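You operate a simulated robot arm through the tools that you are given. There is no shell and no other tool. Be economical: measure what you need, move in short steps, check, and stop when the job is done.

The job below is to be done with a simulated robot arm. You get a single attempt, and the scene is never put back.

Task
Grease the brass strip, push the slide home over it and lock it.
Fine: use the brush and the grease tin, put the brush back; fingers clear of the stop.

It is judged by the outcome, as a careful person would: the job done as asked, and still so three seconds after it is handed in. It fails if anything else is knocked over, pushed out of place, dropped, spilled or broken.

Robot
A 6-joint arm with a two-finger parallel gripper, fixed in place. Base frame: the origin is at the foot of the arm, x ahead of it, y to its left, z up; the work surface is at about z = 900. Lengths are in mm, angles in rad, forces in N, time in s.
With the tool pointing down near the work surface it reaches from about 240 to 660 mm from the base axis. Its first joint turns from -1.152 to 1.152 rad. Payload 2.9 kg.
The TCP is the grasp point between the finger pads, 30 mm short of the fingertips. In the tool frame z runs along the fingers and y along their closing line. The gripper opens to 110 mm. The fingers are 20 mm wide and 10 mm thick; the gripper's body (48 by 112 mm) begins 55 mm behind the TCP.
Orientation is that of the tool frame in the base frame, as a unit quaternion [x, y, z, w]. With the fingers straight down and closing along the base's y, the tool's x points along the base's -x, its y along +y and its z along -z.

Tools
- The arm moves only by the tool step_arm. Its argument "increments" is a list of rows, each an object (a shift or turn left out is 0, a gripper value left out holds the last) with "dp": the shift along the tool's x, y, z in mm, a list of three; "delta_rot": the turn, a rotation vector about the tool's x, y, z in rad, a list of three; "gripper": the gripper command, from -1 (fully open) to 1 (shut), values between in proportion. In form: [{"dp": [tx, ty, tz], "delta_rot": [ax, ay, az], "gripper": gripper}, ...]. A call has 1 to 10 rows; each row is the pose to reach, as a shift and turn from the pose commanded when the call began, along the tool's axes at that moment. A row lasts 0.2 s, in which the tool goes at most 50 mm and 0.15 rad; a call with a longer step from one row to the next is refused whole, and so is a gripper value outside its range. Where a pose cannot be reached the arm comes as near as it can. A force on the tool above 60 N (or 10 N above the force at the start of the call, whichever is more), or a blocked arm, ends the call early, and 0.2 s more pass. The fingers move at their own pace (about 108 mm/s each) and stop on an object; they squeeze with about 42 N. The grip force told is the motor's: it shows also when the fingers shut on nothing. Time passes only in rows, and 0.2 s behind the last, so rows that repeat a pose let the fingers close. The reply holds the time, the measured pose of the TCP, the force on the tool along the base axes, the opening and the grip force, in the units named above and with some noise.
- Cameras (640 x 400 px; columns grow to the right, rows downward): "scene" is fixed at [71.2, 422.8, 1383.1]; the picture's right is [-0.83, -0.56, 0.00], its down [-0.29, 0.42, -0.86] and it looks along [0.48, -0.71, -0.51] (base axes); focal length 327 px, centre (320, 200). "wrist" rides on the gripper at [72, 17, -103] in the tool frame; the picture's right is [-0.23, 0.97, 0.00], its down [-0.76, -0.18, -0.62] and it looks along [-0.61, -0.14, 0.78] (tool axes); focal length 222 px, centre (320, 200). There is no depth. A picture from a camera that has moved, and an enlarged one, comes with that camera's place and axes in the base frame and with its lens. The place of the scene camera against the robot may be out by one fixed shift of up to 12 mm in any direction.
- camera(camera): a new picture of that camera. No time passes.
- close_up(camera, box): a new picture of the part [left, top, right, bottom] of that camera's present view, enlarged. No time passes.
- hand_in(): hands the job in; it is judged then, once.

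Work in short steps. Places have to be worked out from the pictures, the camera data and where the tool is seen: move nearer, look again, correct. Check each grasp and each placing, and mend what went wrong. You have 120 turns and 76 pictures in all, those below and enlarged ones among them. Open the gripper and draw the arm clear of the work before you hand the job in, unless the task says otherwise; then end with one line.

The tools are called after "Call:" as a command line: name --argument value ..., lists and objects as JSON in quotes. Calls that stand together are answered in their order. step_arm: Moves the arm, as the interface text tells. Its arguments: {"type":"object","properties":{"increments":{"type":"array","items":{"type":"object","properties":{"dp":{"type":"array","items":{"type":"number"}},"delta_rot":{"type":"array","items":{"type":"number"}},"gripper":{"type":"number"}}}}},"required":["increments"]} The other tools are called the same way: camera (camera) takes a picture; close_up (camera, box) takes an enlarged picture of a part of a camera's view; hand_in () hands the job in.

At the start:

```text
time_s: 0.0
eef_pos: [453.5, -97.3, 1221.6]
ee_rot: [0.001, 1.0, 0.0, -0.001]
wrist_force: [-0.6, -1.2, -0.1]
opening: 110.2
grip_force: 0.1
```

scene: 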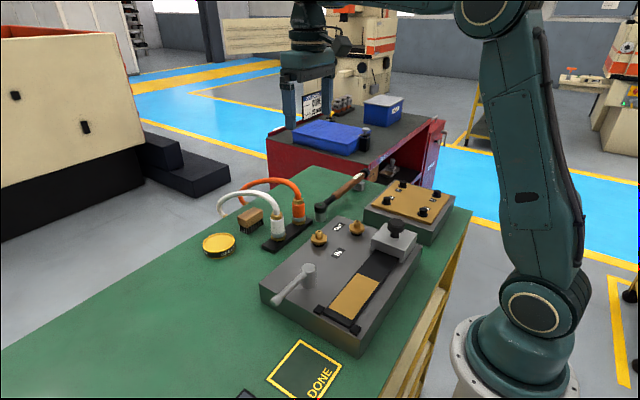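
wrist: 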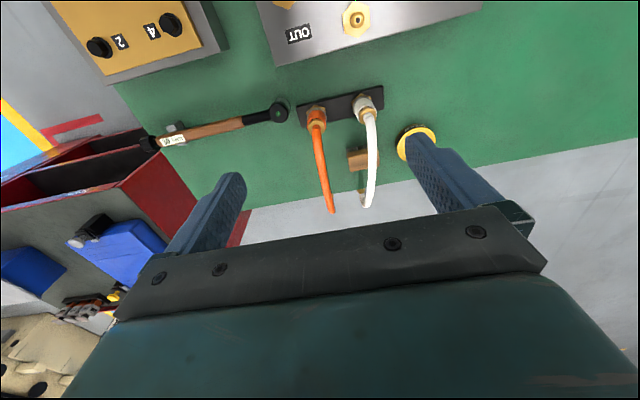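

I'll enlarge the scene around the fixture and the tools to identify the parts.

Call:
close_up --camera "scene" --box '[250, 200, 450, 360]'

Call:
close_up --camera "scene" --box '[190, 160, 330, 270]'

```text
2.50 times, centred on (350, 280) of scene
camera zoom: at [71.2, 422.8, 1383.1], right [-0.83, -0.56, 0.0], down [-0.29, 0.42, -0.86], along [0.48, -0.71, -0.51], focal length 818 px, centre (245, 0)
```

zoom: 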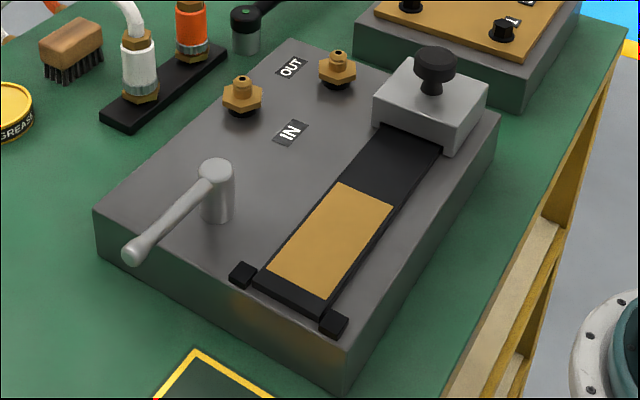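

```text
3.64 times, centred on (260, 215) of scene
camera zoom: at [71.2, 422.8, 1383.1], right [-0.83, -0.56, 0.0], down [-0.29, 0.42, -0.86], along [0.48, -0.71, -0.51], focal length 1190 px, centre (538, 146)
```

zoom: 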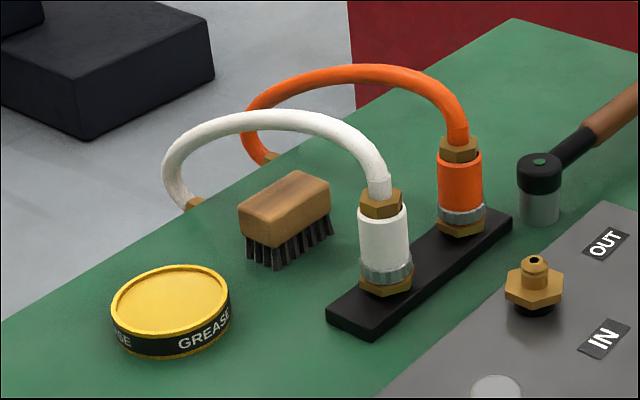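

The slide runs along about base +y at x≈245, and the lever pivot is near (345, 58). I'll move the wrist camera back over the fixture for a look from above.

Call:
step_arm --increments '[{"dp": [30, 24, -8]}, {"dp": [60, 48, -16]}, {"dp": [90, 72, -24]}, {"dp": [120, 97, -30]}, {"dp": [150, 117, -30]}, {"dp": [150, 117, -30]}]'

Call:
camera --camera "wrist"

```text
time_s: 1.4
eef_pos: [303.7, 19.9, 1251.3]
ee_rot: [0.0, 1.0, 0.0, 0.0]
wrist_force: [-0.2, 0.0, -0.1]
opening: 110.0
grip_force: 0.0
```

```text
71 pictures are left
camera wrist: at [231.4, 37.0, 1355.2], right [0.23, 0.97, 0.0], down [0.76, -0.18, 0.62], along [0.61, -0.14, -0.78], focal length 222 px, centre (320, 200)
```

wrist: 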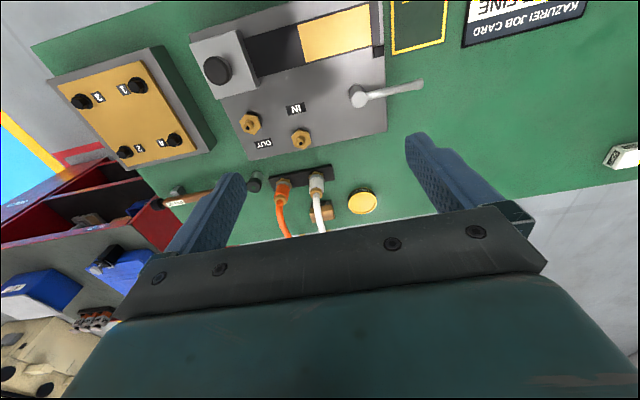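

Wrist and scene estimates agree roughly (tin ≈ (600, 60), brush ≈ (605, -50)). I'll move in nearer to look at brush and tin.

Call:
step_arm --increments '[{"dp": [-40, -8, 25]}, {"dp": [-80, -15, 50]}, {"dp": [-120, -20, 80]}, {"dp": [-160, -20, 110]}, {"dp": [-190, -20, 140]}, {"dp": [-190, -20, 140]}]'

Call:
camera --camera "wrist"

Call:
close_up --camera "wrist" --box '[220, 80, 460, 230]'

```text
refused: row 3 steps farther than a row can; nothing moved
```

```text
70 pictures are left
camera wrist: at [231.4, 37.0, 1355.2], right [0.23, 0.97, 0.0], down [0.76, -0.18, 0.62], along [0.61, -0.14, -0.78], focal length 222 px, centre (320, 200)
```

wrist: 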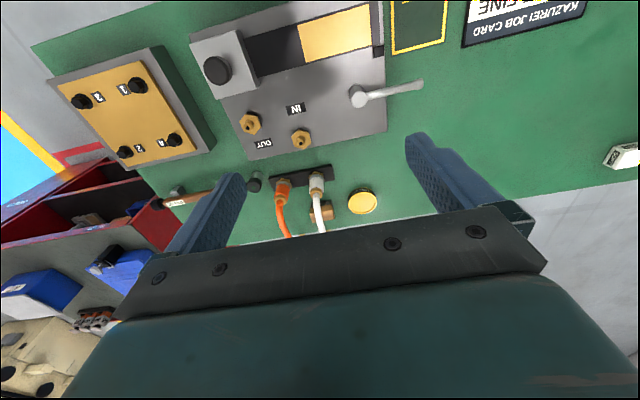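

```text
2.67 times, centred on (340, 155) of wrist
camera zoom: at [231.4, 37.0, 1355.2], right [0.23, 0.97, 0.0], down [0.76, -0.18, 0.62], along [0.61, -0.14, -0.78], focal length 592 px, centre (267, 320)
```

zoom: 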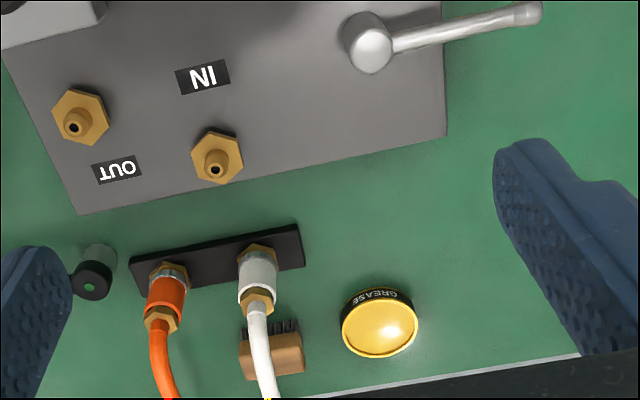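

That step was too long; I repeat it with smaller rows.

Call:
step_arm --increments '[{"dp": [-36, -4, 27]}, {"dp": [-72, -8, 54]}, {"dp": [-108, -12, 81]}, {"dp": [-144, -16, 108]}, {"dp": [-180, -20, 135]}, {"dp": [-190, -20, 140]}]'

Call:
camera --camera "wrist"

```text
time_s: 2.8
eef_pos: [493.0, -0.1, 1109.1]
ee_rot: [0.0, 1.0, 0.0, 0.0]
wrist_force: [0.0, 0.0, 0.4]
opening: 110.0
grip_force: 0.0
```

```text
68 pictures are left
camera wrist: at [421.1, 17.4, 1213.2], right [0.23, 0.97, 0.0], down [0.76, -0.18, 0.62], along [0.61, -0.14, -0.78], focal length 222 px, centre (320, 200)
```

wrist: 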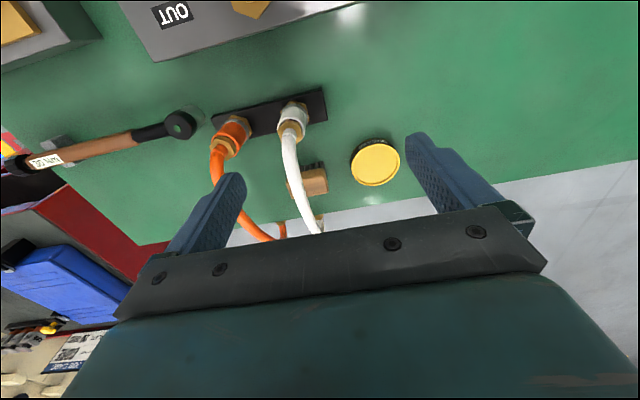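

The white hose overhangs part of the brush in this view. I'll enlarge both views.

Call:
close_up --camera "wrist" --box '[250, 80, 420, 240]'

Call:
close_up --camera "scene" --box '[190, 170, 310, 270]'

```text
2.50 times, centred on (335, 160) of wrist
camera zoom: at [421.1, 17.4, 1213.2], right [0.23, 0.97, 0.0], down [0.76, -0.18, 0.62], along [0.61, -0.14, -0.78], focal length 555 px, centre (282, 300)
```

zoom: 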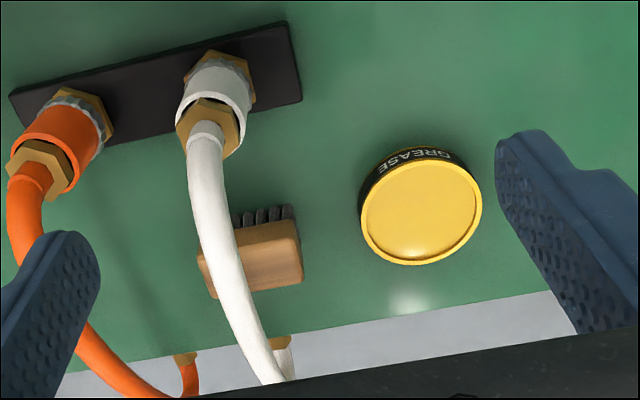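

```text
4.00 times, centred on (250, 220) of scene
camera zoom: at [71.3, 422.8, 1383.1], right [-0.83, -0.56, 0.0], down [-0.29, 0.42, -0.86], along [0.48, -0.71, -0.51], focal length 1309 px, centre (600, 120)
```

zoom: 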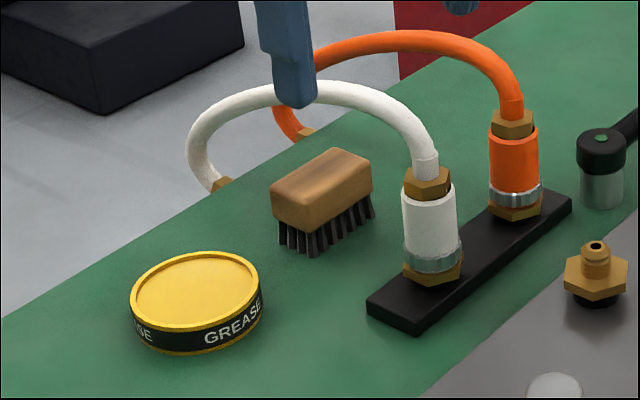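

The white hose arches directly over the brush (hose in the plane y≈-40, top z≈1015), so I can't come from straight above. I'll yaw the tool so it closes along x, then lean its body toward +y and reach in under the arch. The yaw comes first, up high.

Call:
step_arm --increments '[{"dp": [-10, 10, 0], "delta_rot": [0, 0, 0.145]}, {"dp": [-20, 20, 0], "delta_rot": [0, 0, 0.29]}, {"dp": [-30, 30, 0], "delta_rot": [0, 0, 0.435]}, {"dp": [-40, 40, 0], "delta_rot": [0, 0, 0.58]}, {"dp": [-50, 50, 0], "delta_rot": [0, 0, 0.725]}, {"dp": [-60, 60, 0], "delta_rot": [0, 0, 0.87]}, {"dp": [-70, 70, 0], "delta_rot": [0, 0, 1.015]}, {"dp": [-80, 80, 0], "delta_rot": [0, 0, 1.16]}, {"dp": [-90, 90, 0], "delta_rot": [0, 0, 1.305]}, {"dp": [-100, 100, 0], "delta_rot": [0, 0, 1.45]}]'

Call:
camera --camera "wrist"

```text
time_s: 5.0
eef_pos: [591.6, 100.7, 1111.0]
ee_rot: [0.664, 0.747, -0.001, -0.001]
wrist_force: [0.0, -0.4, -0.1]
opening: 110.4
grip_force: 0.1
```

```text
65 pictures are left
camera wrist: at [600.7, 174.6, 1215.0], right [0.99, -0.11, 0.0], down [-0.09, -0.78, 0.62], along [-0.07, -0.62, -0.78], focal length 222 px, centre (320, 200)
```

wrist: 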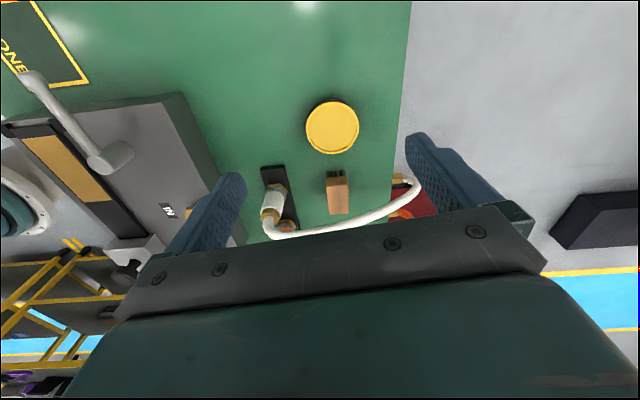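

Call:
close_up --camera "wrist" --box '[250, 90, 430, 240]'

```text
2.67 times, centred on (340, 165) of wrist
camera zoom: at [600.7, 174.6, 1215.0], right [0.99, -0.11, 0.0], down [-0.09, -0.78, 0.62], along [-0.07, -0.62, -0.78], focal length 592 px, centre (267, 293)
```

zoom: 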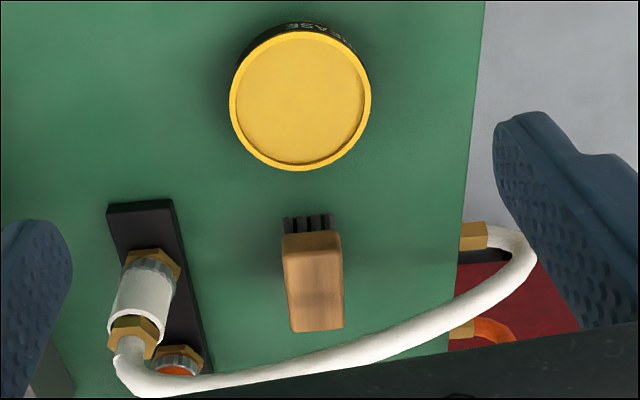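

The brush sits along y, centre ≈ (605, -48), about 32 wide in x and 60 long, with the hose arch above it. The tin is at ≈ (604, 64). I'll align the yaw, partly close the gripper so it fits between the connector and hose, then tilt.

Call:
step_arm --increments '[{"dp": [-21, 10.5, 0], "delta_rot": [0, 0, 0.119], "gripper": -0.09}, {"dp": [-21, 10.5, 0], "delta_rot": [0, 0, 0.119], "gripper": -0.09}]'

Call:
step_arm --increments '[{"dp": [0, 0, 0], "delta_rot": [0, -0.14, 0]}, {"dp": [0, 0, 0], "delta_rot": [0, -0.28, 0]}, {"dp": [0, 0, 0], "delta_rot": [0, -0.42, 0]}, {"dp": [0, 0, 0], "delta_rot": [0, -0.56, 0]}, {"dp": [0, 0, 0], "delta_rot": [0, -0.7, 0]}, {"dp": [0, 0, 0], "delta_rot": [0, -0.7, 0]}]'

Call:
camera --camera "wrist"

```text
time_s: 5.6
eef_pos: [607.2, 80.7, 1109.5]
ee_rot: [0.707, 0.707, 0.0, 0.0]
wrist_force: [0.2, 0.7, 0.5]
opening: 60.1
grip_force: 0.1
```

```text
time_s: 7.0
eef_pos: [587.6, 75.4, 1102.3]
ee_rot: [0.693, 0.694, -0.139, 0.14]
wrist_force: [0.2, 0.7, 0.3]
opening: 60.0
grip_force: 0.1
out of reach, approached as far as the arm can: row 1, 3, 4, 5, 6
```

```text
63 pictures are left
camera wrist: at [603.8, 183.2, 1170.6], right [0.97, -0.21, 0.09], down [-0.18, -0.46, 0.87], along [-0.14, -0.86, -0.49], focal length 222 px, centre (320, 200)
```

wrist: 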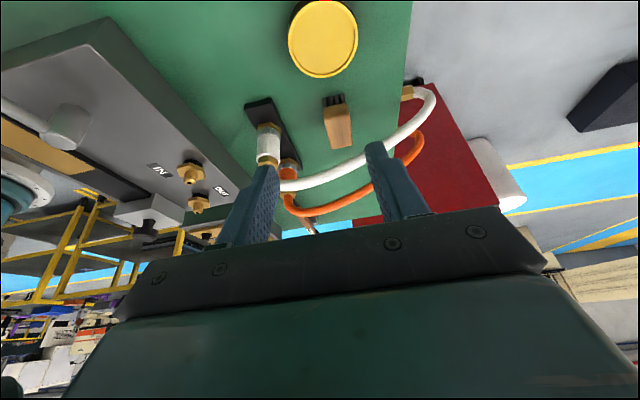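

Full tilt wasn't reachable at this height. I'll lower and come inward, where the reach should be better.

Call:
step_arm --increments '[{"dp": [10, 0, 35]}, {"dp": [20, 0, 70]}, {"dp": [32, 0, 105]}, {"dp": [32, 0, 105]}]'

```text
time_s: 8.0
eef_pos: [612.3, 58.3, 998.3]
ee_rot: [0.693, 0.694, -0.138, 0.14]
wrist_force: [0.1, 0.2, -0.8]
opening: 60.0
grip_force: 0.0
out of reach, approached as far as the arm can: row 2, 3, 4
```

Call:
step_arm --increments '[{"dp": [0, -8, 0], "delta_rot": [0, -0.1, 0]}, {"dp": [-10, -8, 10], "delta_rot": [0, -0.2, 0]}, {"dp": [-20, -8, 20], "delta_rot": [0, -0.3, 0]}, {"dp": [-20, -8, 20], "delta_rot": [0, -0.3, 0]}]'

Call:
camera --camera "wrist"

Call:
camera --camera "scene"

```text
time_s: 9.0
eef_pos: [612.6, 35.4, 992.4]
ee_rot: [0.686, 0.696, -0.156, 0.148]
wrist_force: [0.3, 0.3, 0.2]
opening: 60.1
grip_force: 0.1
out of reach, approached as far as the arm can: row 1, 2, 3, 4
```

```text
62 pictures are left
camera wrist: at [629.4, 145.1, 1056.6], right [0.98, -0.19, 0.08], down [-0.16, -0.43, 0.89], along [-0.14, -0.88, -0.45], focal length 222 px, centre (320, 200)
```

wrist: 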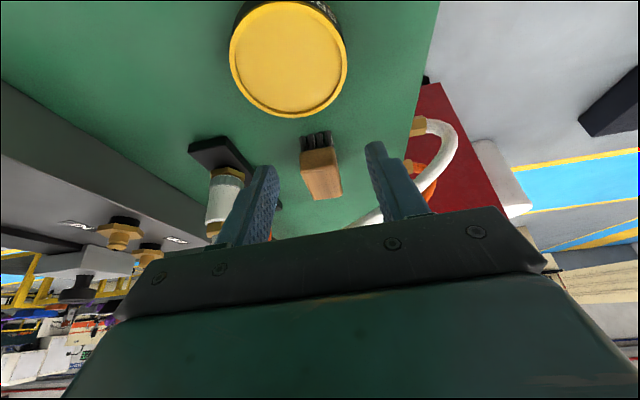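

```text
61 pictures are left
```

scene: 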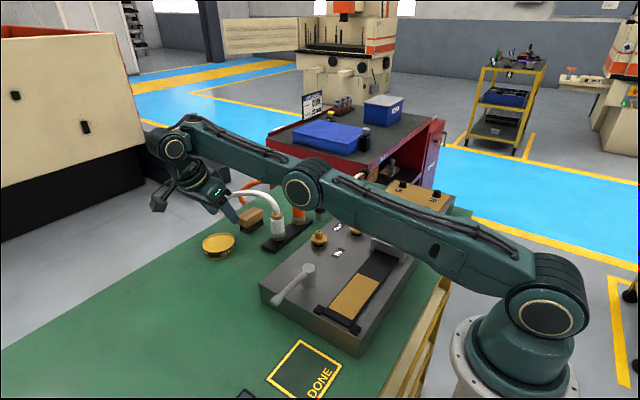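

The tilt seems limited to about 0.43 rad, but that still clears the hose (centre ≈ y -35, z 1012) if I grip the +y end of the brush. I'll go halfway and check.

Call:
step_arm --increments '[{"dp": [-7, -7.4, 18]}, {"dp": [-14, -7.4, 36]}, {"dp": [-14, -7.4, 36]}]'

Call:
camera --camera "wrist"

Call:
close_up --camera "scene" --box '[140, 150, 300, 250]'

```text
time_s: 9.8
eef_pos: [617.5, 5.4, 977.3]
ee_rot: [0.686, 0.695, -0.157, 0.147]
wrist_force: [-0.3, -0.2, 0.0]
opening: 60.2
grip_force: 0.0
out of reach, approached as far as the arm can: row 1, 2, 3
```

```text
60 pictures are left
camera wrist: at [634.4, 114.5, 1040.2], right [0.98, -0.19, 0.08], down [-0.16, -0.43, 0.89], along [-0.14, -0.88, -0.45], focal length 222 px, centre (320, 200)
```

wrist: 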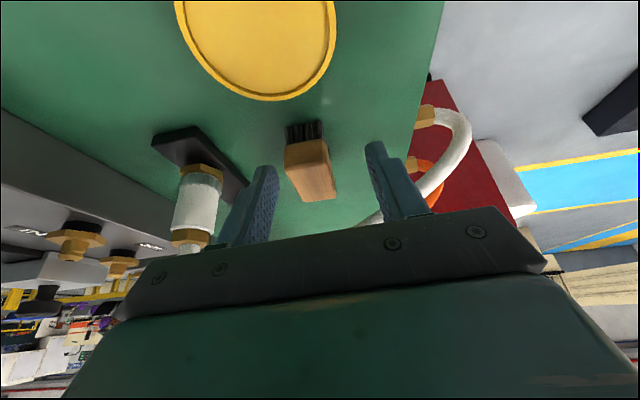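

```text
4.00 times, centred on (220, 200) of scene
camera zoom: at [71.2, 422.8, 1383.1], right [-0.83, -0.56, 0.0], down [-0.29, 0.42, -0.86], along [0.48, -0.71, -0.51], focal length 1309 px, centre (720, 200)
```

zoom: 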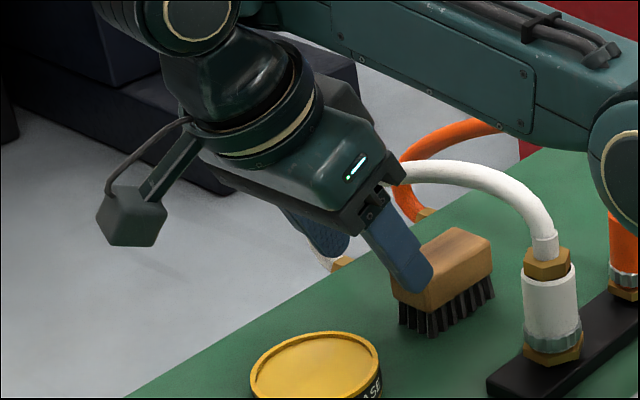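

The x value drifts because a joint sits at its limit. I'll relax the tilt slightly and correct x.

Call:
step_arm --increments '[{"dp": [0, -6, 0], "delta_rot": [0, 0.05, 0]}, {"dp": [0, -13, 0], "delta_rot": [0, 0.07, 0]}, {"dp": [0, -13, 0], "delta_rot": [0, 0.07, 0]}]'

```text
time_s: 10.6
eef_pos: [616.9, -0.5, 978.9]
ee_rot: [0.691, 0.7, -0.132, 0.123]
wrist_force: [-0.3, -0.4, -0.6]
opening: 59.6
grip_force: 0.1
out of reach, approached as far as the arm can: row 1, 2, 3
```

Still stuck, and a wrist-roll limit looks like a plausible cause. I'll test that by reducing the yaw by 0.15.

Call:
step_arm --increments '[{"dp": [0, -6, 0], "delta_rot": [0, 0, -0.14]}, {"dp": [0, -12, 0], "delta_rot": [0, 0, -0.14]}, {"dp": [0, -12, 0], "delta_rot": [0, 0, -0.14]}]'

```text
time_s: 11.4
eef_pos: [615.0, 0.0, 980.8]
ee_rot: [0.64, 0.747, -0.141, 0.113]
wrist_force: [0.5, -0.1, 0.0]
opening: 59.9
grip_force: 0.1
out of reach, approached as far as the arm can: row 1, 2, 3
```

Yaw is free, so tilt is what is limited. I'll restore the yaw and relax the tilt further to find the free region.

Call:
step_arm --increments '[{"dp": [0, -4, 0], "delta_rot": [0, 0, 0.13]}, {"dp": [0, -4, 0], "delta_rot": [0, 0, 0.13]}]'

Call:
step_arm --increments '[{"dp": [0, -6, 0], "delta_rot": [0, 0.05, 0]}, {"dp": [0, -10, 0], "delta_rot": [0, 0.05, 0]}, {"dp": [0, -10, 0], "delta_rot": [0, 0.05, 0]}]'

```text
time_s: 12.0
eef_pos: [615.4, -2.8, 980.3]
ee_rot: [0.685, 0.706, -0.131, 0.122]
wrist_force: [-0.8, 0.0, 0.2]
opening: 59.8
grip_force: 0.1
out of reach, approached as far as the arm can: row 1, 2
```

```text
time_s: 12.8
eef_pos: [614.2, 1.2, 983.2]
ee_rot: [0.691, 0.706, -0.116, 0.105]
wrist_force: [0.4, -0.2, 0.6]
opening: 60.1
grip_force: 0.0
out of reach, approached as far as the arm can: row 1, 2, 3
```

Call:
step_arm --increments '[{"dp": [0, -8, 0], "delta_rot": [0, 0.1, 0]}, {"dp": [0, -8, 0], "delta_rot": [0, 0.14, 0]}, {"dp": [0, -8, 0], "delta_rot": [0, 0.14, 0]}]'

```text
time_s: 13.6
eef_pos: [613.8, 12.3, 985.4]
ee_rot: [0.696, 0.712, -0.068, 0.054]
wrist_force: [-0.3, -0.7, -0.3]
opening: 60.1
grip_force: 0.0
out of reach, approached as far as the arm can: row 1, 2, 3
```

The scene picture shows the elbow has slipped to the wrong (low) side and is jammed at its limit, so x can't decrease. I'll lift and stretch the arm out to straighten it, then draw back in.

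Call:
step_arm --increments '[{"dp": [0, 0, -40], "delta_rot": [0, 0.1, 0]}, {"dp": [0, 20, -80], "delta_rot": [0, 0.17, 0]}, {"dp": [0, 50, -110], "delta_rot": [0, 0.17, 0]}, {"dp": [0, 80, -140], "delta_rot": [0, 0.17, 0]}, {"dp": [0, 80, -180], "delta_rot": [0, 0.17, 0]}, {"dp": [0, 80, -220], "delta_rot": [0, 0.17, 0]}]'

Call:
camera --camera "scene"

```text
time_s: 15.0
eef_pos: [618.6, 47.8, 1133.2]
ee_rot: [0.7, 0.714, -0.007, -0.006]
wrist_force: [-0.6, 1.2, -0.3]
opening: 60.0
grip_force: 0.0
out of reach, approached as far as the arm can: row 2, 3, 4, 5, 6
```

```text
58 pictures are left
```

scene: 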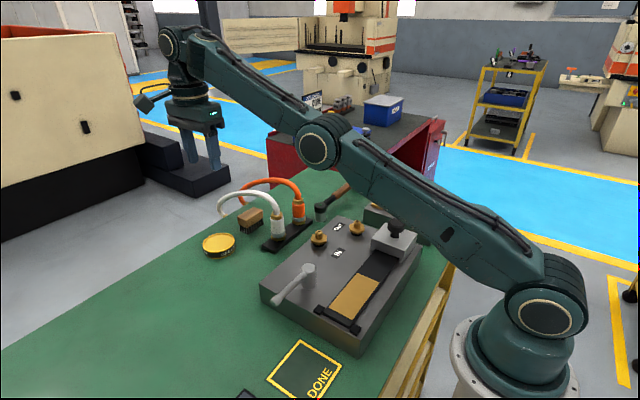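

The arm is nearly straight. Now I draw it inward and see which way the elbow goes.

Call:
step_arm --increments '[{"dp": [0, -30, -10]}, {"dp": [0, -60, -10]}, {"dp": [0, -90, -10]}, {"dp": [0, -120, -10]}]'

Call:
camera --camera "scene"

```text
time_s: 16.0
eef_pos: [499.5, 46.8, 1146.1]
ee_rot: [0.7, 0.714, -0.006, -0.006]
wrist_force: [0.3, 0.1, -0.2]
opening: 59.7
grip_force: 0.1
```

```text
57 pictures are left
```

scene: 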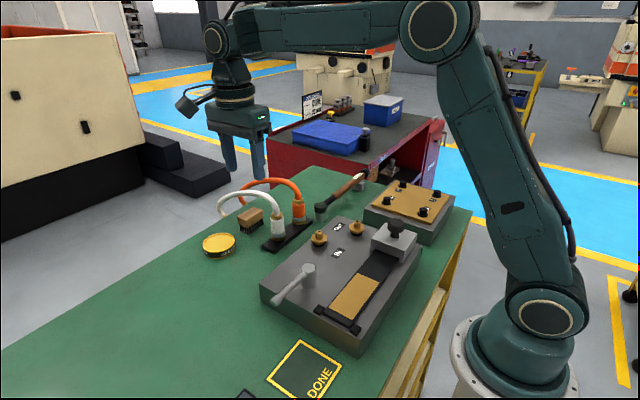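

The elbow is up again. Now I descend before tilting, staying within reach.

Call:
step_arm --increments '[{"dp": [3, 15, 35], "delta_rot": [0, 0, 0.02]}, {"dp": [6, 30, 70], "delta_rot": [0, 0, 0.02]}, {"dp": [10, 45, 105], "delta_rot": [0, 0, 0.02]}, {"dp": [13, 60, 135], "delta_rot": [0, 0, 0.02]}, {"dp": [13, 60, 135], "delta_rot": [0, 0, 0.02]}]'

Call:
step_arm --increments '[{"delta_rot": [0, -0.14, 0]}, {"delta_rot": [0, -0.28, 0]}, {"delta_rot": [0, -0.42, 0]}, {"delta_rot": [0, -0.56, 0]}, {"delta_rot": [0, -0.7, 0]}, {"delta_rot": [0, -0.7, 0]}]'

```text
time_s: 17.2
eef_pos: [556.7, 60.6, 1010.6]
ee_rot: [0.707, 0.708, -0.007, -0.006]
wrist_force: [0.4, -0.4, -0.8]
opening: 59.9
grip_force: 0.1
```

```text
time_s: 18.6
eef_pos: [542.4, 52.1, 1002.7]
ee_rot: [0.661, 0.667, -0.248, 0.239]
wrist_force: [0.2, 0.7, -0.5]
opening: 59.8
grip_force: 0.0
out of reach, approached as far as the arm can: row 5, 6
```

Tilt 0.7 was reached, but with a position error. I'll back the tilt off by 0.1 and re-centre.

Call:
step_arm --increments '[{"dp": [0, 15, 0], "delta_rot": [0, 0.1, 0]}, {"dp": [0, 15, 0], "delta_rot": [0, 0.1, 0]}]'

Call:
camera --camera "scene"

```text
time_s: 19.2
eef_pos: [559.2, 51.2, 1002.9]
ee_rot: [0.673, 0.677, -0.216, 0.203]
wrist_force: [-0.1, 0.3, 0.0]
opening: 60.0
grip_force: 0.1
```

```text
56 pictures are left
```

scene: 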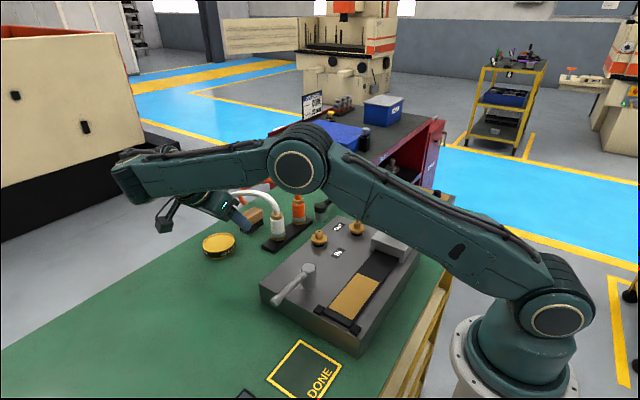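

Tilt 0.6 holds exactly with the elbow up. I move to a pre-grasp at about (605, 15, 975).

Call:
step_arm --increments '[{"dp": [-5, 16, 14]}, {"dp": [-10, 32, 28]}, {"dp": [-14.2, 46.5, 42.7]}, {"dp": [-14.2, 46.5, 42.7]}]'

Call:
camera --camera "wrist"

Call:
close_up --camera "scene" --box '[140, 150, 300, 250]'

```text
time_s: 20.2
eef_pos: [593.6, 9.3, 970.1]
ee_rot: [0.672, 0.678, -0.215, 0.205]
wrist_force: [-0.4, -0.5, 1.1]
opening: 60.2
grip_force: 0.1
out of reach, approached as far as the arm can: row 2, 3, 4
```

```text
55 pictures are left
camera wrist: at [609.6, 128.5, 1014.4], right [0.98, -0.18, 0.11], down [-0.16, -0.28, 0.95], along [-0.14, -0.94, -0.3], focal length 222 px, centre (320, 200)
```

wrist: 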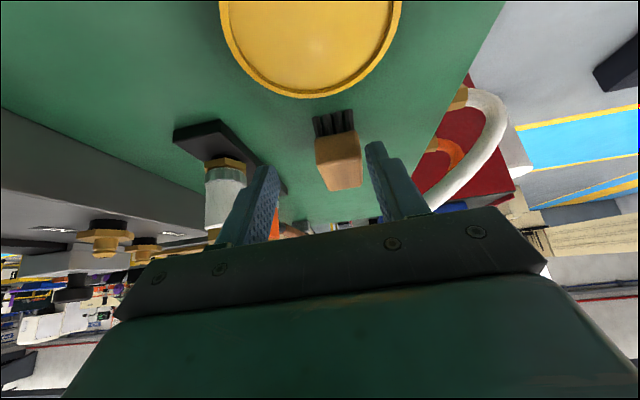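

```text
4.00 times, centred on (220, 200) of scene
camera zoom: at [71.3, 422.8, 1383.1], right [-0.83, -0.56, 0.0], down [-0.29, 0.42, -0.86], along [0.48, -0.71, -0.51], focal length 1309 px, centre (720, 200)
```

zoom: 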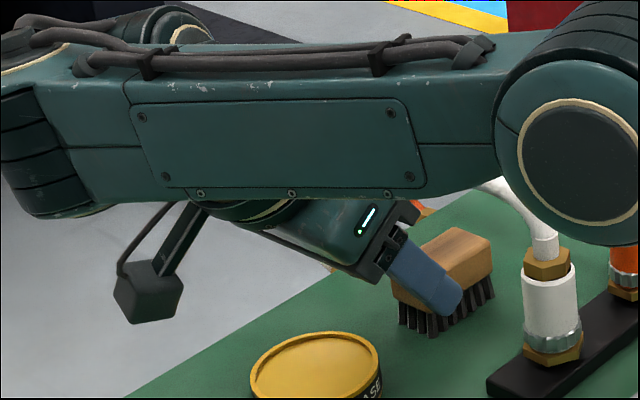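

A wrist joint limit stops x at 594. A tilt of 0.48 should free it and still clears the hose by about 15 mm.

Call:
step_arm --increments '[{"dp": [0, 6, 0], "delta_rot": [0, 0.06, 0]}, {"dp": [0, 12, 0], "delta_rot": [0, 0.12, 0]}, {"dp": [0, 12, 0], "delta_rot": [0, 0.12, 0]}]'

```text
time_s: 21.0
eef_pos: [602.5, 10.8, 969.7]
ee_rot: [0.685, 0.688, -0.175, 0.163]
wrist_force: [0.0, -1.0, -0.6]
opening: 59.9
grip_force: 0.0
```

In reach. The brush's end face is at x≈605.5, y≈-18, wood z 919–937. I advance to grip at (605.5, -22, 940).

Call:
step_arm --increments '[{"dp": [-5, 3.5, 14]}, {"dp": [-10, 3.5, 28]}, {"dp": [-15.3, 3.5, 41.5]}, {"dp": [-15.3, 3.5, 41.5]}]'

Call:
camera --camera "wrist"

Call:
close_up --camera "scene" --box '[140, 150, 300, 250]'

```text
time_s: 22.0
eef_pos: [606.2, -23.9, 938.5]
ee_rot: [0.685, 0.688, -0.176, 0.164]
wrist_force: [-0.2, -0.4, 0.0]
opening: 59.7
grip_force: 0.0
```

```text
53 pictures are left
camera wrist: at [623.8, 89.7, 996.8], right [0.98, -0.2, 0.09], down [-0.16, -0.39, 0.91], along [-0.15, -0.9, -0.41], focal length 222 px, centre (320, 200)
```

wrist: 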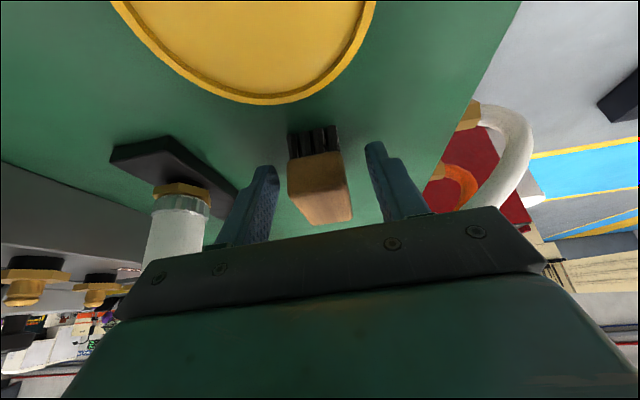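

```text
4.00 times, centred on (220, 200) of scene
camera zoom: at [71.2, 422.8, 1383.1], right [-0.83, -0.56, 0.0], down [-0.29, 0.42, -0.86], along [0.48, -0.71, -0.51], focal length 1309 px, centre (720, 200)
```

zoom: 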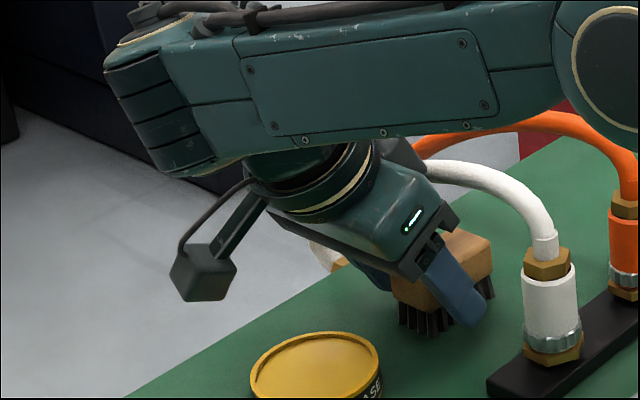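

The brush sits between the fingers with the hose clear. I close the gripper.

Call:
step_arm --increments '[{"gripper": 0.3}, {"gripper": 1}, {"gripper": 1}]'

Call:
camera --camera "wrist"

```text
time_s: 22.8
eef_pos: [605.5, -22.1, 939.1]
ee_rot: [0.685, 0.688, -0.175, 0.162]
wrist_force: [0.2, -0.5, 0.1]
opening: 33.1
grip_force: 41.6
```

```text
51 pictures are left
camera wrist: at [623.8, 89.8, 997.0], right [0.98, -0.2, 0.09], down [-0.16, -0.39, 0.91], along [-0.15, -0.9, -0.41], focal length 222 px, centre (320, 200)
```

wrist: 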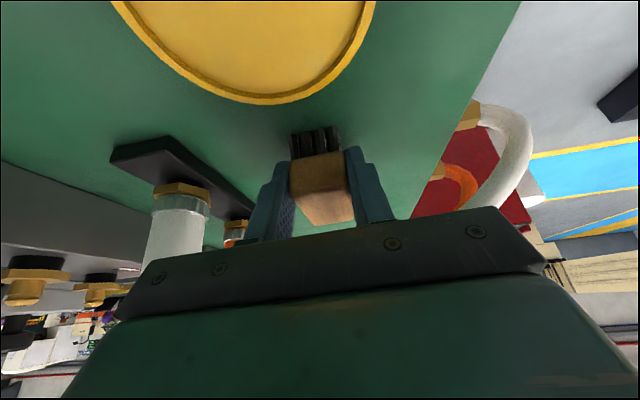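

The grip is good (33 mm). I lift slightly, then draw out along +y and up, to above the tin.

Call:
step_arm --increments '[{"dp": [-4.6, 0, -8.9]}, {"dp": [3, -1, -22]}, {"dp": [13.6, -2, -38.7]}, {"dp": [31.8, -3, -68.5]}, {"dp": [56, -4, -86.9]}, {"dp": [56, -4, -86.9]}]'

Call:
camera --camera "scene"

Call:
camera --camera "wrist"

```text
time_s: 24.2
eef_pos: [584.6, 52.4, 982.4]
ee_rot: [0.686, 0.686, -0.175, 0.168]
wrist_force: [4.1, -25.6, 2.8]
opening: 33.2
grip_force: 42.0
out of reach, approached as far as the arm can: row 4, 5, 6
```

```text
50 pictures are left
```

scene: 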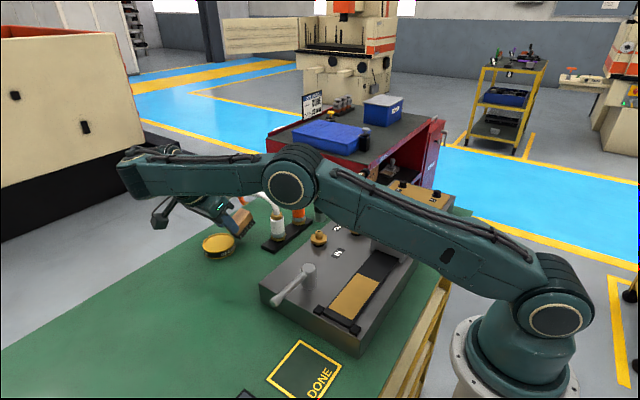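

```text
49 pictures are left
camera wrist: at [602.2, 164.3, 1039.5], right [0.97, -0.2, 0.1], down [-0.17, -0.38, 0.91], along [-0.15, -0.9, -0.41], focal length 222 px, centre (320, 200)
```

wrist: 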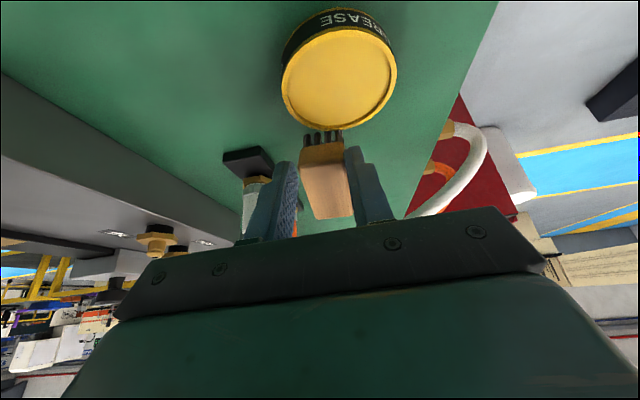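

There is a 25 N force in -y, so something is in contact. I look closer.

Call:
close_up --camera "scene" --box '[150, 160, 310, 270]'

Call:
close_up --camera "wrist" --box '[220, 0, 460, 240]'

```text
3.64 times, centred on (230, 215) of scene
camera zoom: at [71.3, 422.2, 1383.3], right [-0.83, -0.56, 0.0], down [-0.29, 0.42, -0.86], along [0.48, -0.71, -0.51], focal length 1190 px, centre (647, 146)
```

zoom: 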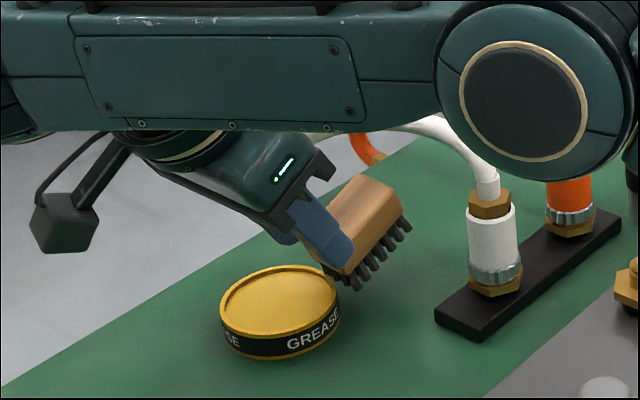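

```text
1.67 times, centred on (340, 120) of wrist
camera zoom: at [602.2, 164.3, 1039.5], right [0.97, -0.2, 0.1], down [-0.17, -0.38, 0.91], along [-0.15, -0.9, -0.41], focal length 370 px, centre (287, 333)
```

zoom: 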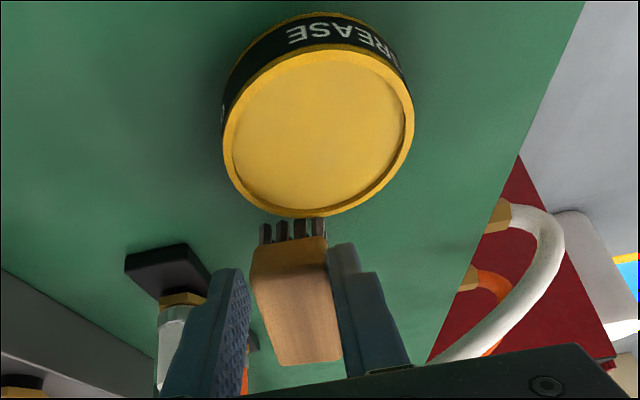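

The brush has pivoted in the grip (its near end is down), possibly against the tin rim. The tin itself hasn't moved in the scene view. I lift a bit and re-read the force.

Call:
step_arm --increments '[{"dp": [-7, 0, -10]}, {"dp": [-14, 0, -20]}, {"dp": [-14, 0, -20]}]'

Call:
close_up --camera "scene" --box '[150, 160, 310, 270]'

```text
time_s: 25.0
eef_pos: [576.2, 52.4, 1001.5]
ee_rot: [0.684, 0.69, -0.173, 0.164]
wrist_force: [0.0, -0.8, -0.6]
opening: 32.7
grip_force: 42.1
out of reach, approached as far as the arm can: row 1, 2, 3
```

```text
3.64 times, centred on (230, 215) of scene
camera zoom: at [71.2, 422.8, 1383.1], right [-0.83, -0.56, 0.0], down [-0.29, 0.42, -0.86], along [0.48, -0.71, -0.51], focal length 1190 px, centre (647, 146)
```

zoom: 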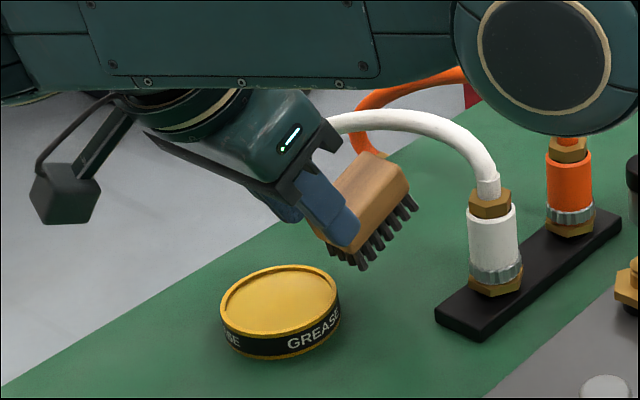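

Force is gone and the tin is in place. The brush pivoted about 30° in the grip, so bringing the tool upright should level it and help the reach. I do that now.

Call:
step_arm --increments '[{"dp": [0, 0, -5], "delta_rot": [0, 0.12, 0]}, {"dp": [0, 0, -10], "delta_rot": [0, 0.24, 0]}, {"dp": [0, 0, -15], "delta_rot": [0, 0.36, 0]}, {"dp": [0, 0, -20], "delta_rot": [0, 0.475, 0]}, {"dp": [0, 0, -20], "delta_rot": [0, 0.475, 0]}]'

Call:
close_up --camera "scene" --box '[150, 150, 310, 260]'

Call:
camera --camera "wrist"

```text
time_s: 26.2
eef_pos: [574.7, 59.9, 1020.0]
ee_rot: [0.707, 0.707, -0.01, -0.005]
wrist_force: [0.5, -0.6, -0.6]
opening: 33.2
grip_force: 42.1
```

```text
3.64 times, centred on (230, 205) of scene
camera zoom: at [71.3, 422.8, 1383.1], right [-0.83, -0.56, 0.0], down [-0.29, 0.42, -0.86], along [0.48, -0.71, -0.51], focal length 1190 px, centre (647, 182)
```

zoom: 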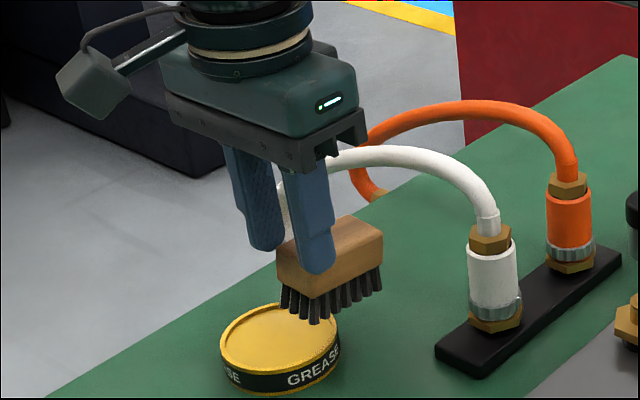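

```text
44 pictures are left
camera wrist: at [593.7, 133.5, 1123.4], right [0.97, -0.23, -0.02], down [-0.17, -0.76, 0.63], along [-0.16, -0.61, -0.78], focal length 222 px, centre (320, 200)
```

wrist: 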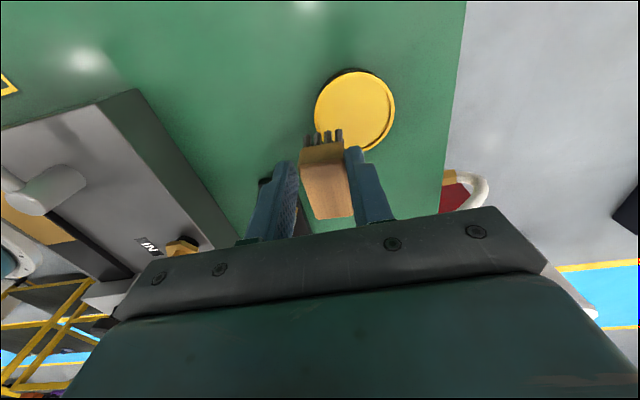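

The brush is now level under an upright tool, and the hose is intact. I move over the tin centre (≈ (605, 66)); the brush centre is about 19 mm -y of the TCP.

Call:
step_arm --increments '[{"dp": [12, 14, 0]}, {"dp": [24, 28, 0]}, {"dp": [24, 28, 6]}]'

Call:
close_up --camera "scene" --box '[150, 150, 310, 260]'

Call:
close_up --camera "wrist" --box '[240, 40, 440, 240]'

```text
time_s: 27.0
eef_pos: [603.9, 84.4, 1012.5]
ee_rot: [0.707, 0.707, -0.009, -0.003]
wrist_force: [0.2, 0.4, -0.5]
opening: 33.0
grip_force: 41.9
```

```text
3.64 times, centred on (230, 205) of scene
camera zoom: at [71.3, 422.8, 1383.1], right [-0.83, -0.56, 0.0], down [-0.29, 0.42, -0.86], along [0.48, -0.71, -0.51], focal length 1190 px, centre (647, 182)
```

zoom: 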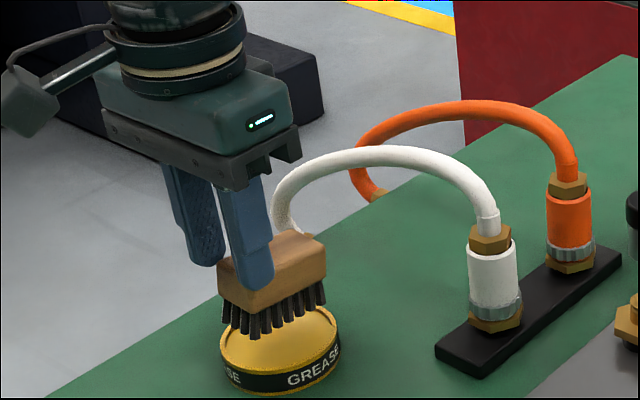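

```text
2.00 times, centred on (340, 140) of wrist
camera zoom: at [620.9, 157.5, 1115.2], right [0.97, -0.23, -0.02], down [-0.17, -0.76, 0.63], along [-0.15, -0.61, -0.77], focal length 444 px, centre (280, 320)
```

zoom: 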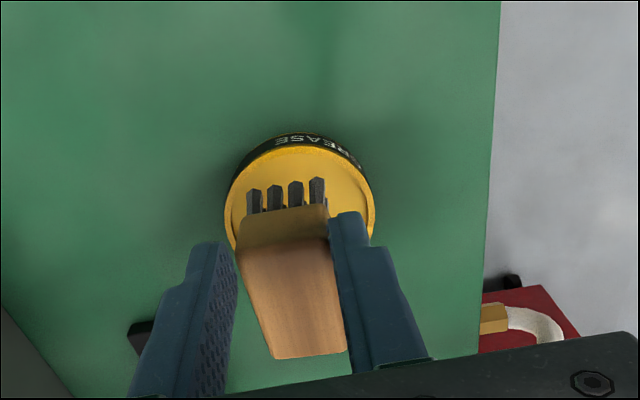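

Tin centre ≈ (607, 67), and the brush is nearly over it. I descend towards the grease.

Call:
step_arm --increments '[{"dp": [0, 3, 10]}, {"dp": [1, 3, 22]}, {"dp": [1, 3, 22]}]'

Call:
close_up --camera "scene" --box '[170, 180, 290, 270]'

```text
time_s: 27.8
eef_pos: [608.0, 86.9, 993.8]
ee_rot: [0.707, 0.708, -0.006, -0.001]
wrist_force: [3.5, 0.5, 21.4]
opening: 32.9
grip_force: 41.3
```

```text
4.44 times, centred on (230, 225) of scene
camera zoom: at [70.9, 422.8, 1383.1], right [-0.83, -0.56, 0.0], down [-0.29, 0.42, -0.86], along [0.49, -0.71, -0.51], focal length 1454 px, centre (720, 89)
```

zoom: 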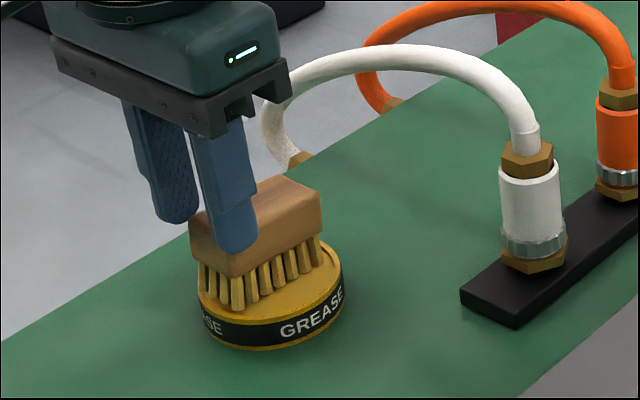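

The bristles have turned yellow, so the brush is loaded. I lift it straight out.

Call:
step_arm --increments '[{"dp": [0, 0, -10]}, {"dp": [0, 0, -30]}, {"dp": [0, -20, -70]}, {"dp": [0, -60, -95]}, {"dp": [0, -105, -110]}, {"dp": [0, -150, -110]}]'

Call:
camera --camera "wrist"

Call:
camera --camera "scene"

```text
time_s: 29.2
eef_pos: [457.1, 90.4, 1101.0]
ee_rot: [0.706, 0.708, -0.009, -0.003]
wrist_force: [0.0, 0.4, -1.0]
opening: 32.8
grip_force: 42.2
```

```text
40 pictures are left
camera wrist: at [475.8, 164.5, 1204.6], right [0.97, -0.23, -0.02], down [-0.17, -0.76, 0.63], along [-0.15, -0.61, -0.78], focal length 222 px, centre (320, 200)
```

wrist: 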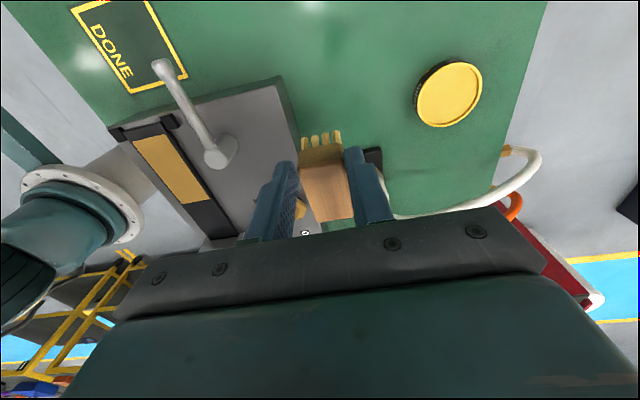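

```text
39 pictures are left
```

scene: 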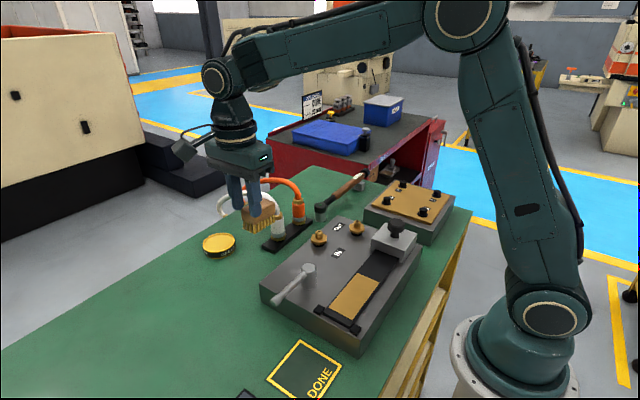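

Brush loaded. The strip spans about x 225–275, y 10–107, z ≈ 955. I carry the brush above it, high enough to clear the lever.

Call:
step_arm --increments '[{"dp": [-3, -45, 0]}, {"dp": [-7, -90, 0]}, {"dp": [-10, -135, 0]}, {"dp": [-14, -165, 0]}, {"dp": [-14, -195, 10]}, {"dp": [-14, -195, 35]}, {"dp": [-14, -195, 35]}]'

Call:
camera --camera "wrist"

Call:
close_up --camera "scene" --box '[250, 180, 450, 360]'

```text
time_s: 30.8
eef_pos: [258.9, 70.5, 1072.6]
ee_rot: [0.707, 0.708, -0.009, -0.003]
wrist_force: [0.7, 0.2, -1.4]
opening: 32.7
grip_force: 42.3
```

```text
38 pictures are left
camera wrist: at [278.6, 143.7, 1176.1], right [0.97, -0.23, -0.02], down [-0.17, -0.76, 0.63], along [-0.15, -0.61, -0.77], focal length 222 px, centre (320, 200)
```

wrist: 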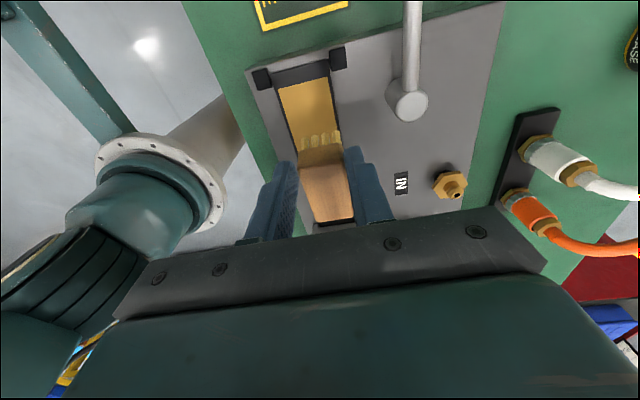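

```text
2.22 times, centred on (350, 270) of scene
camera zoom: at [71.2, 422.8, 1383.1], right [-0.83, -0.56, 0.0], down [-0.29, 0.42, -0.86], along [0.48, -0.71, -0.51], focal length 727 px, centre (253, 44)
```

zoom: 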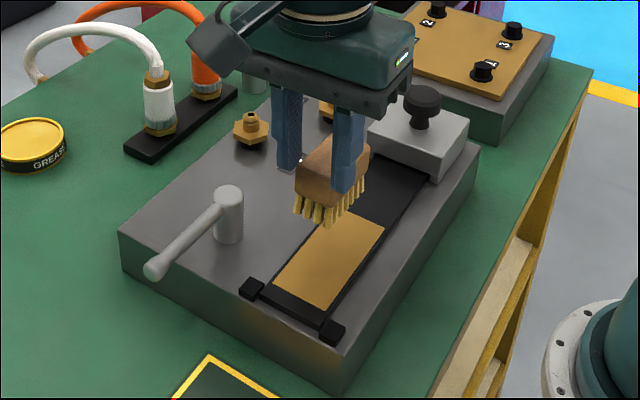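

I lower near the strip first, with the brush at x=262, and check the gap.

Call:
step_arm --increments '[{"dp": [8, 3, 15]}, {"dp": [15, 3, 32]}, {"dp": [15, 3, 40]}, {"dp": [15, 3, 40]}]'

Call:
close_up --camera "scene" --box '[290, 210, 420, 330]'

```text
time_s: 31.8
eef_pos: [264.9, 86.9, 1032.3]
ee_rot: [0.706, 0.709, -0.009, -0.004]
wrist_force: [-0.2, -0.6, -1.0]
opening: 32.8
grip_force: 42.1
```

```text
3.33 times, centred on (355, 270) of scene
camera zoom: at [71.2, 422.8, 1383.1], right [-0.83, -0.56, 0.0], down [-0.29, 0.42, -0.86], along [0.48, -0.71, -0.51], focal length 1090 px, centre (203, -33)
```

zoom: 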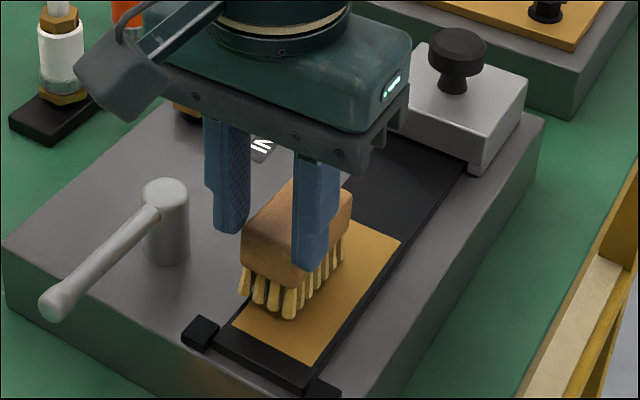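

Call:
step_arm --increments '[{"dp": [0, -2, 4]}, {"dp": [0, -2, 7]}]'

```text
time_s: 32.4
eef_pos: [263.9, 87.4, 1027.1]
ee_rot: [0.706, 0.708, -0.006, -0.002]
wrist_force: [1.8, 9.4, 24.9]
opening: 33.0
grip_force: 42.4
```

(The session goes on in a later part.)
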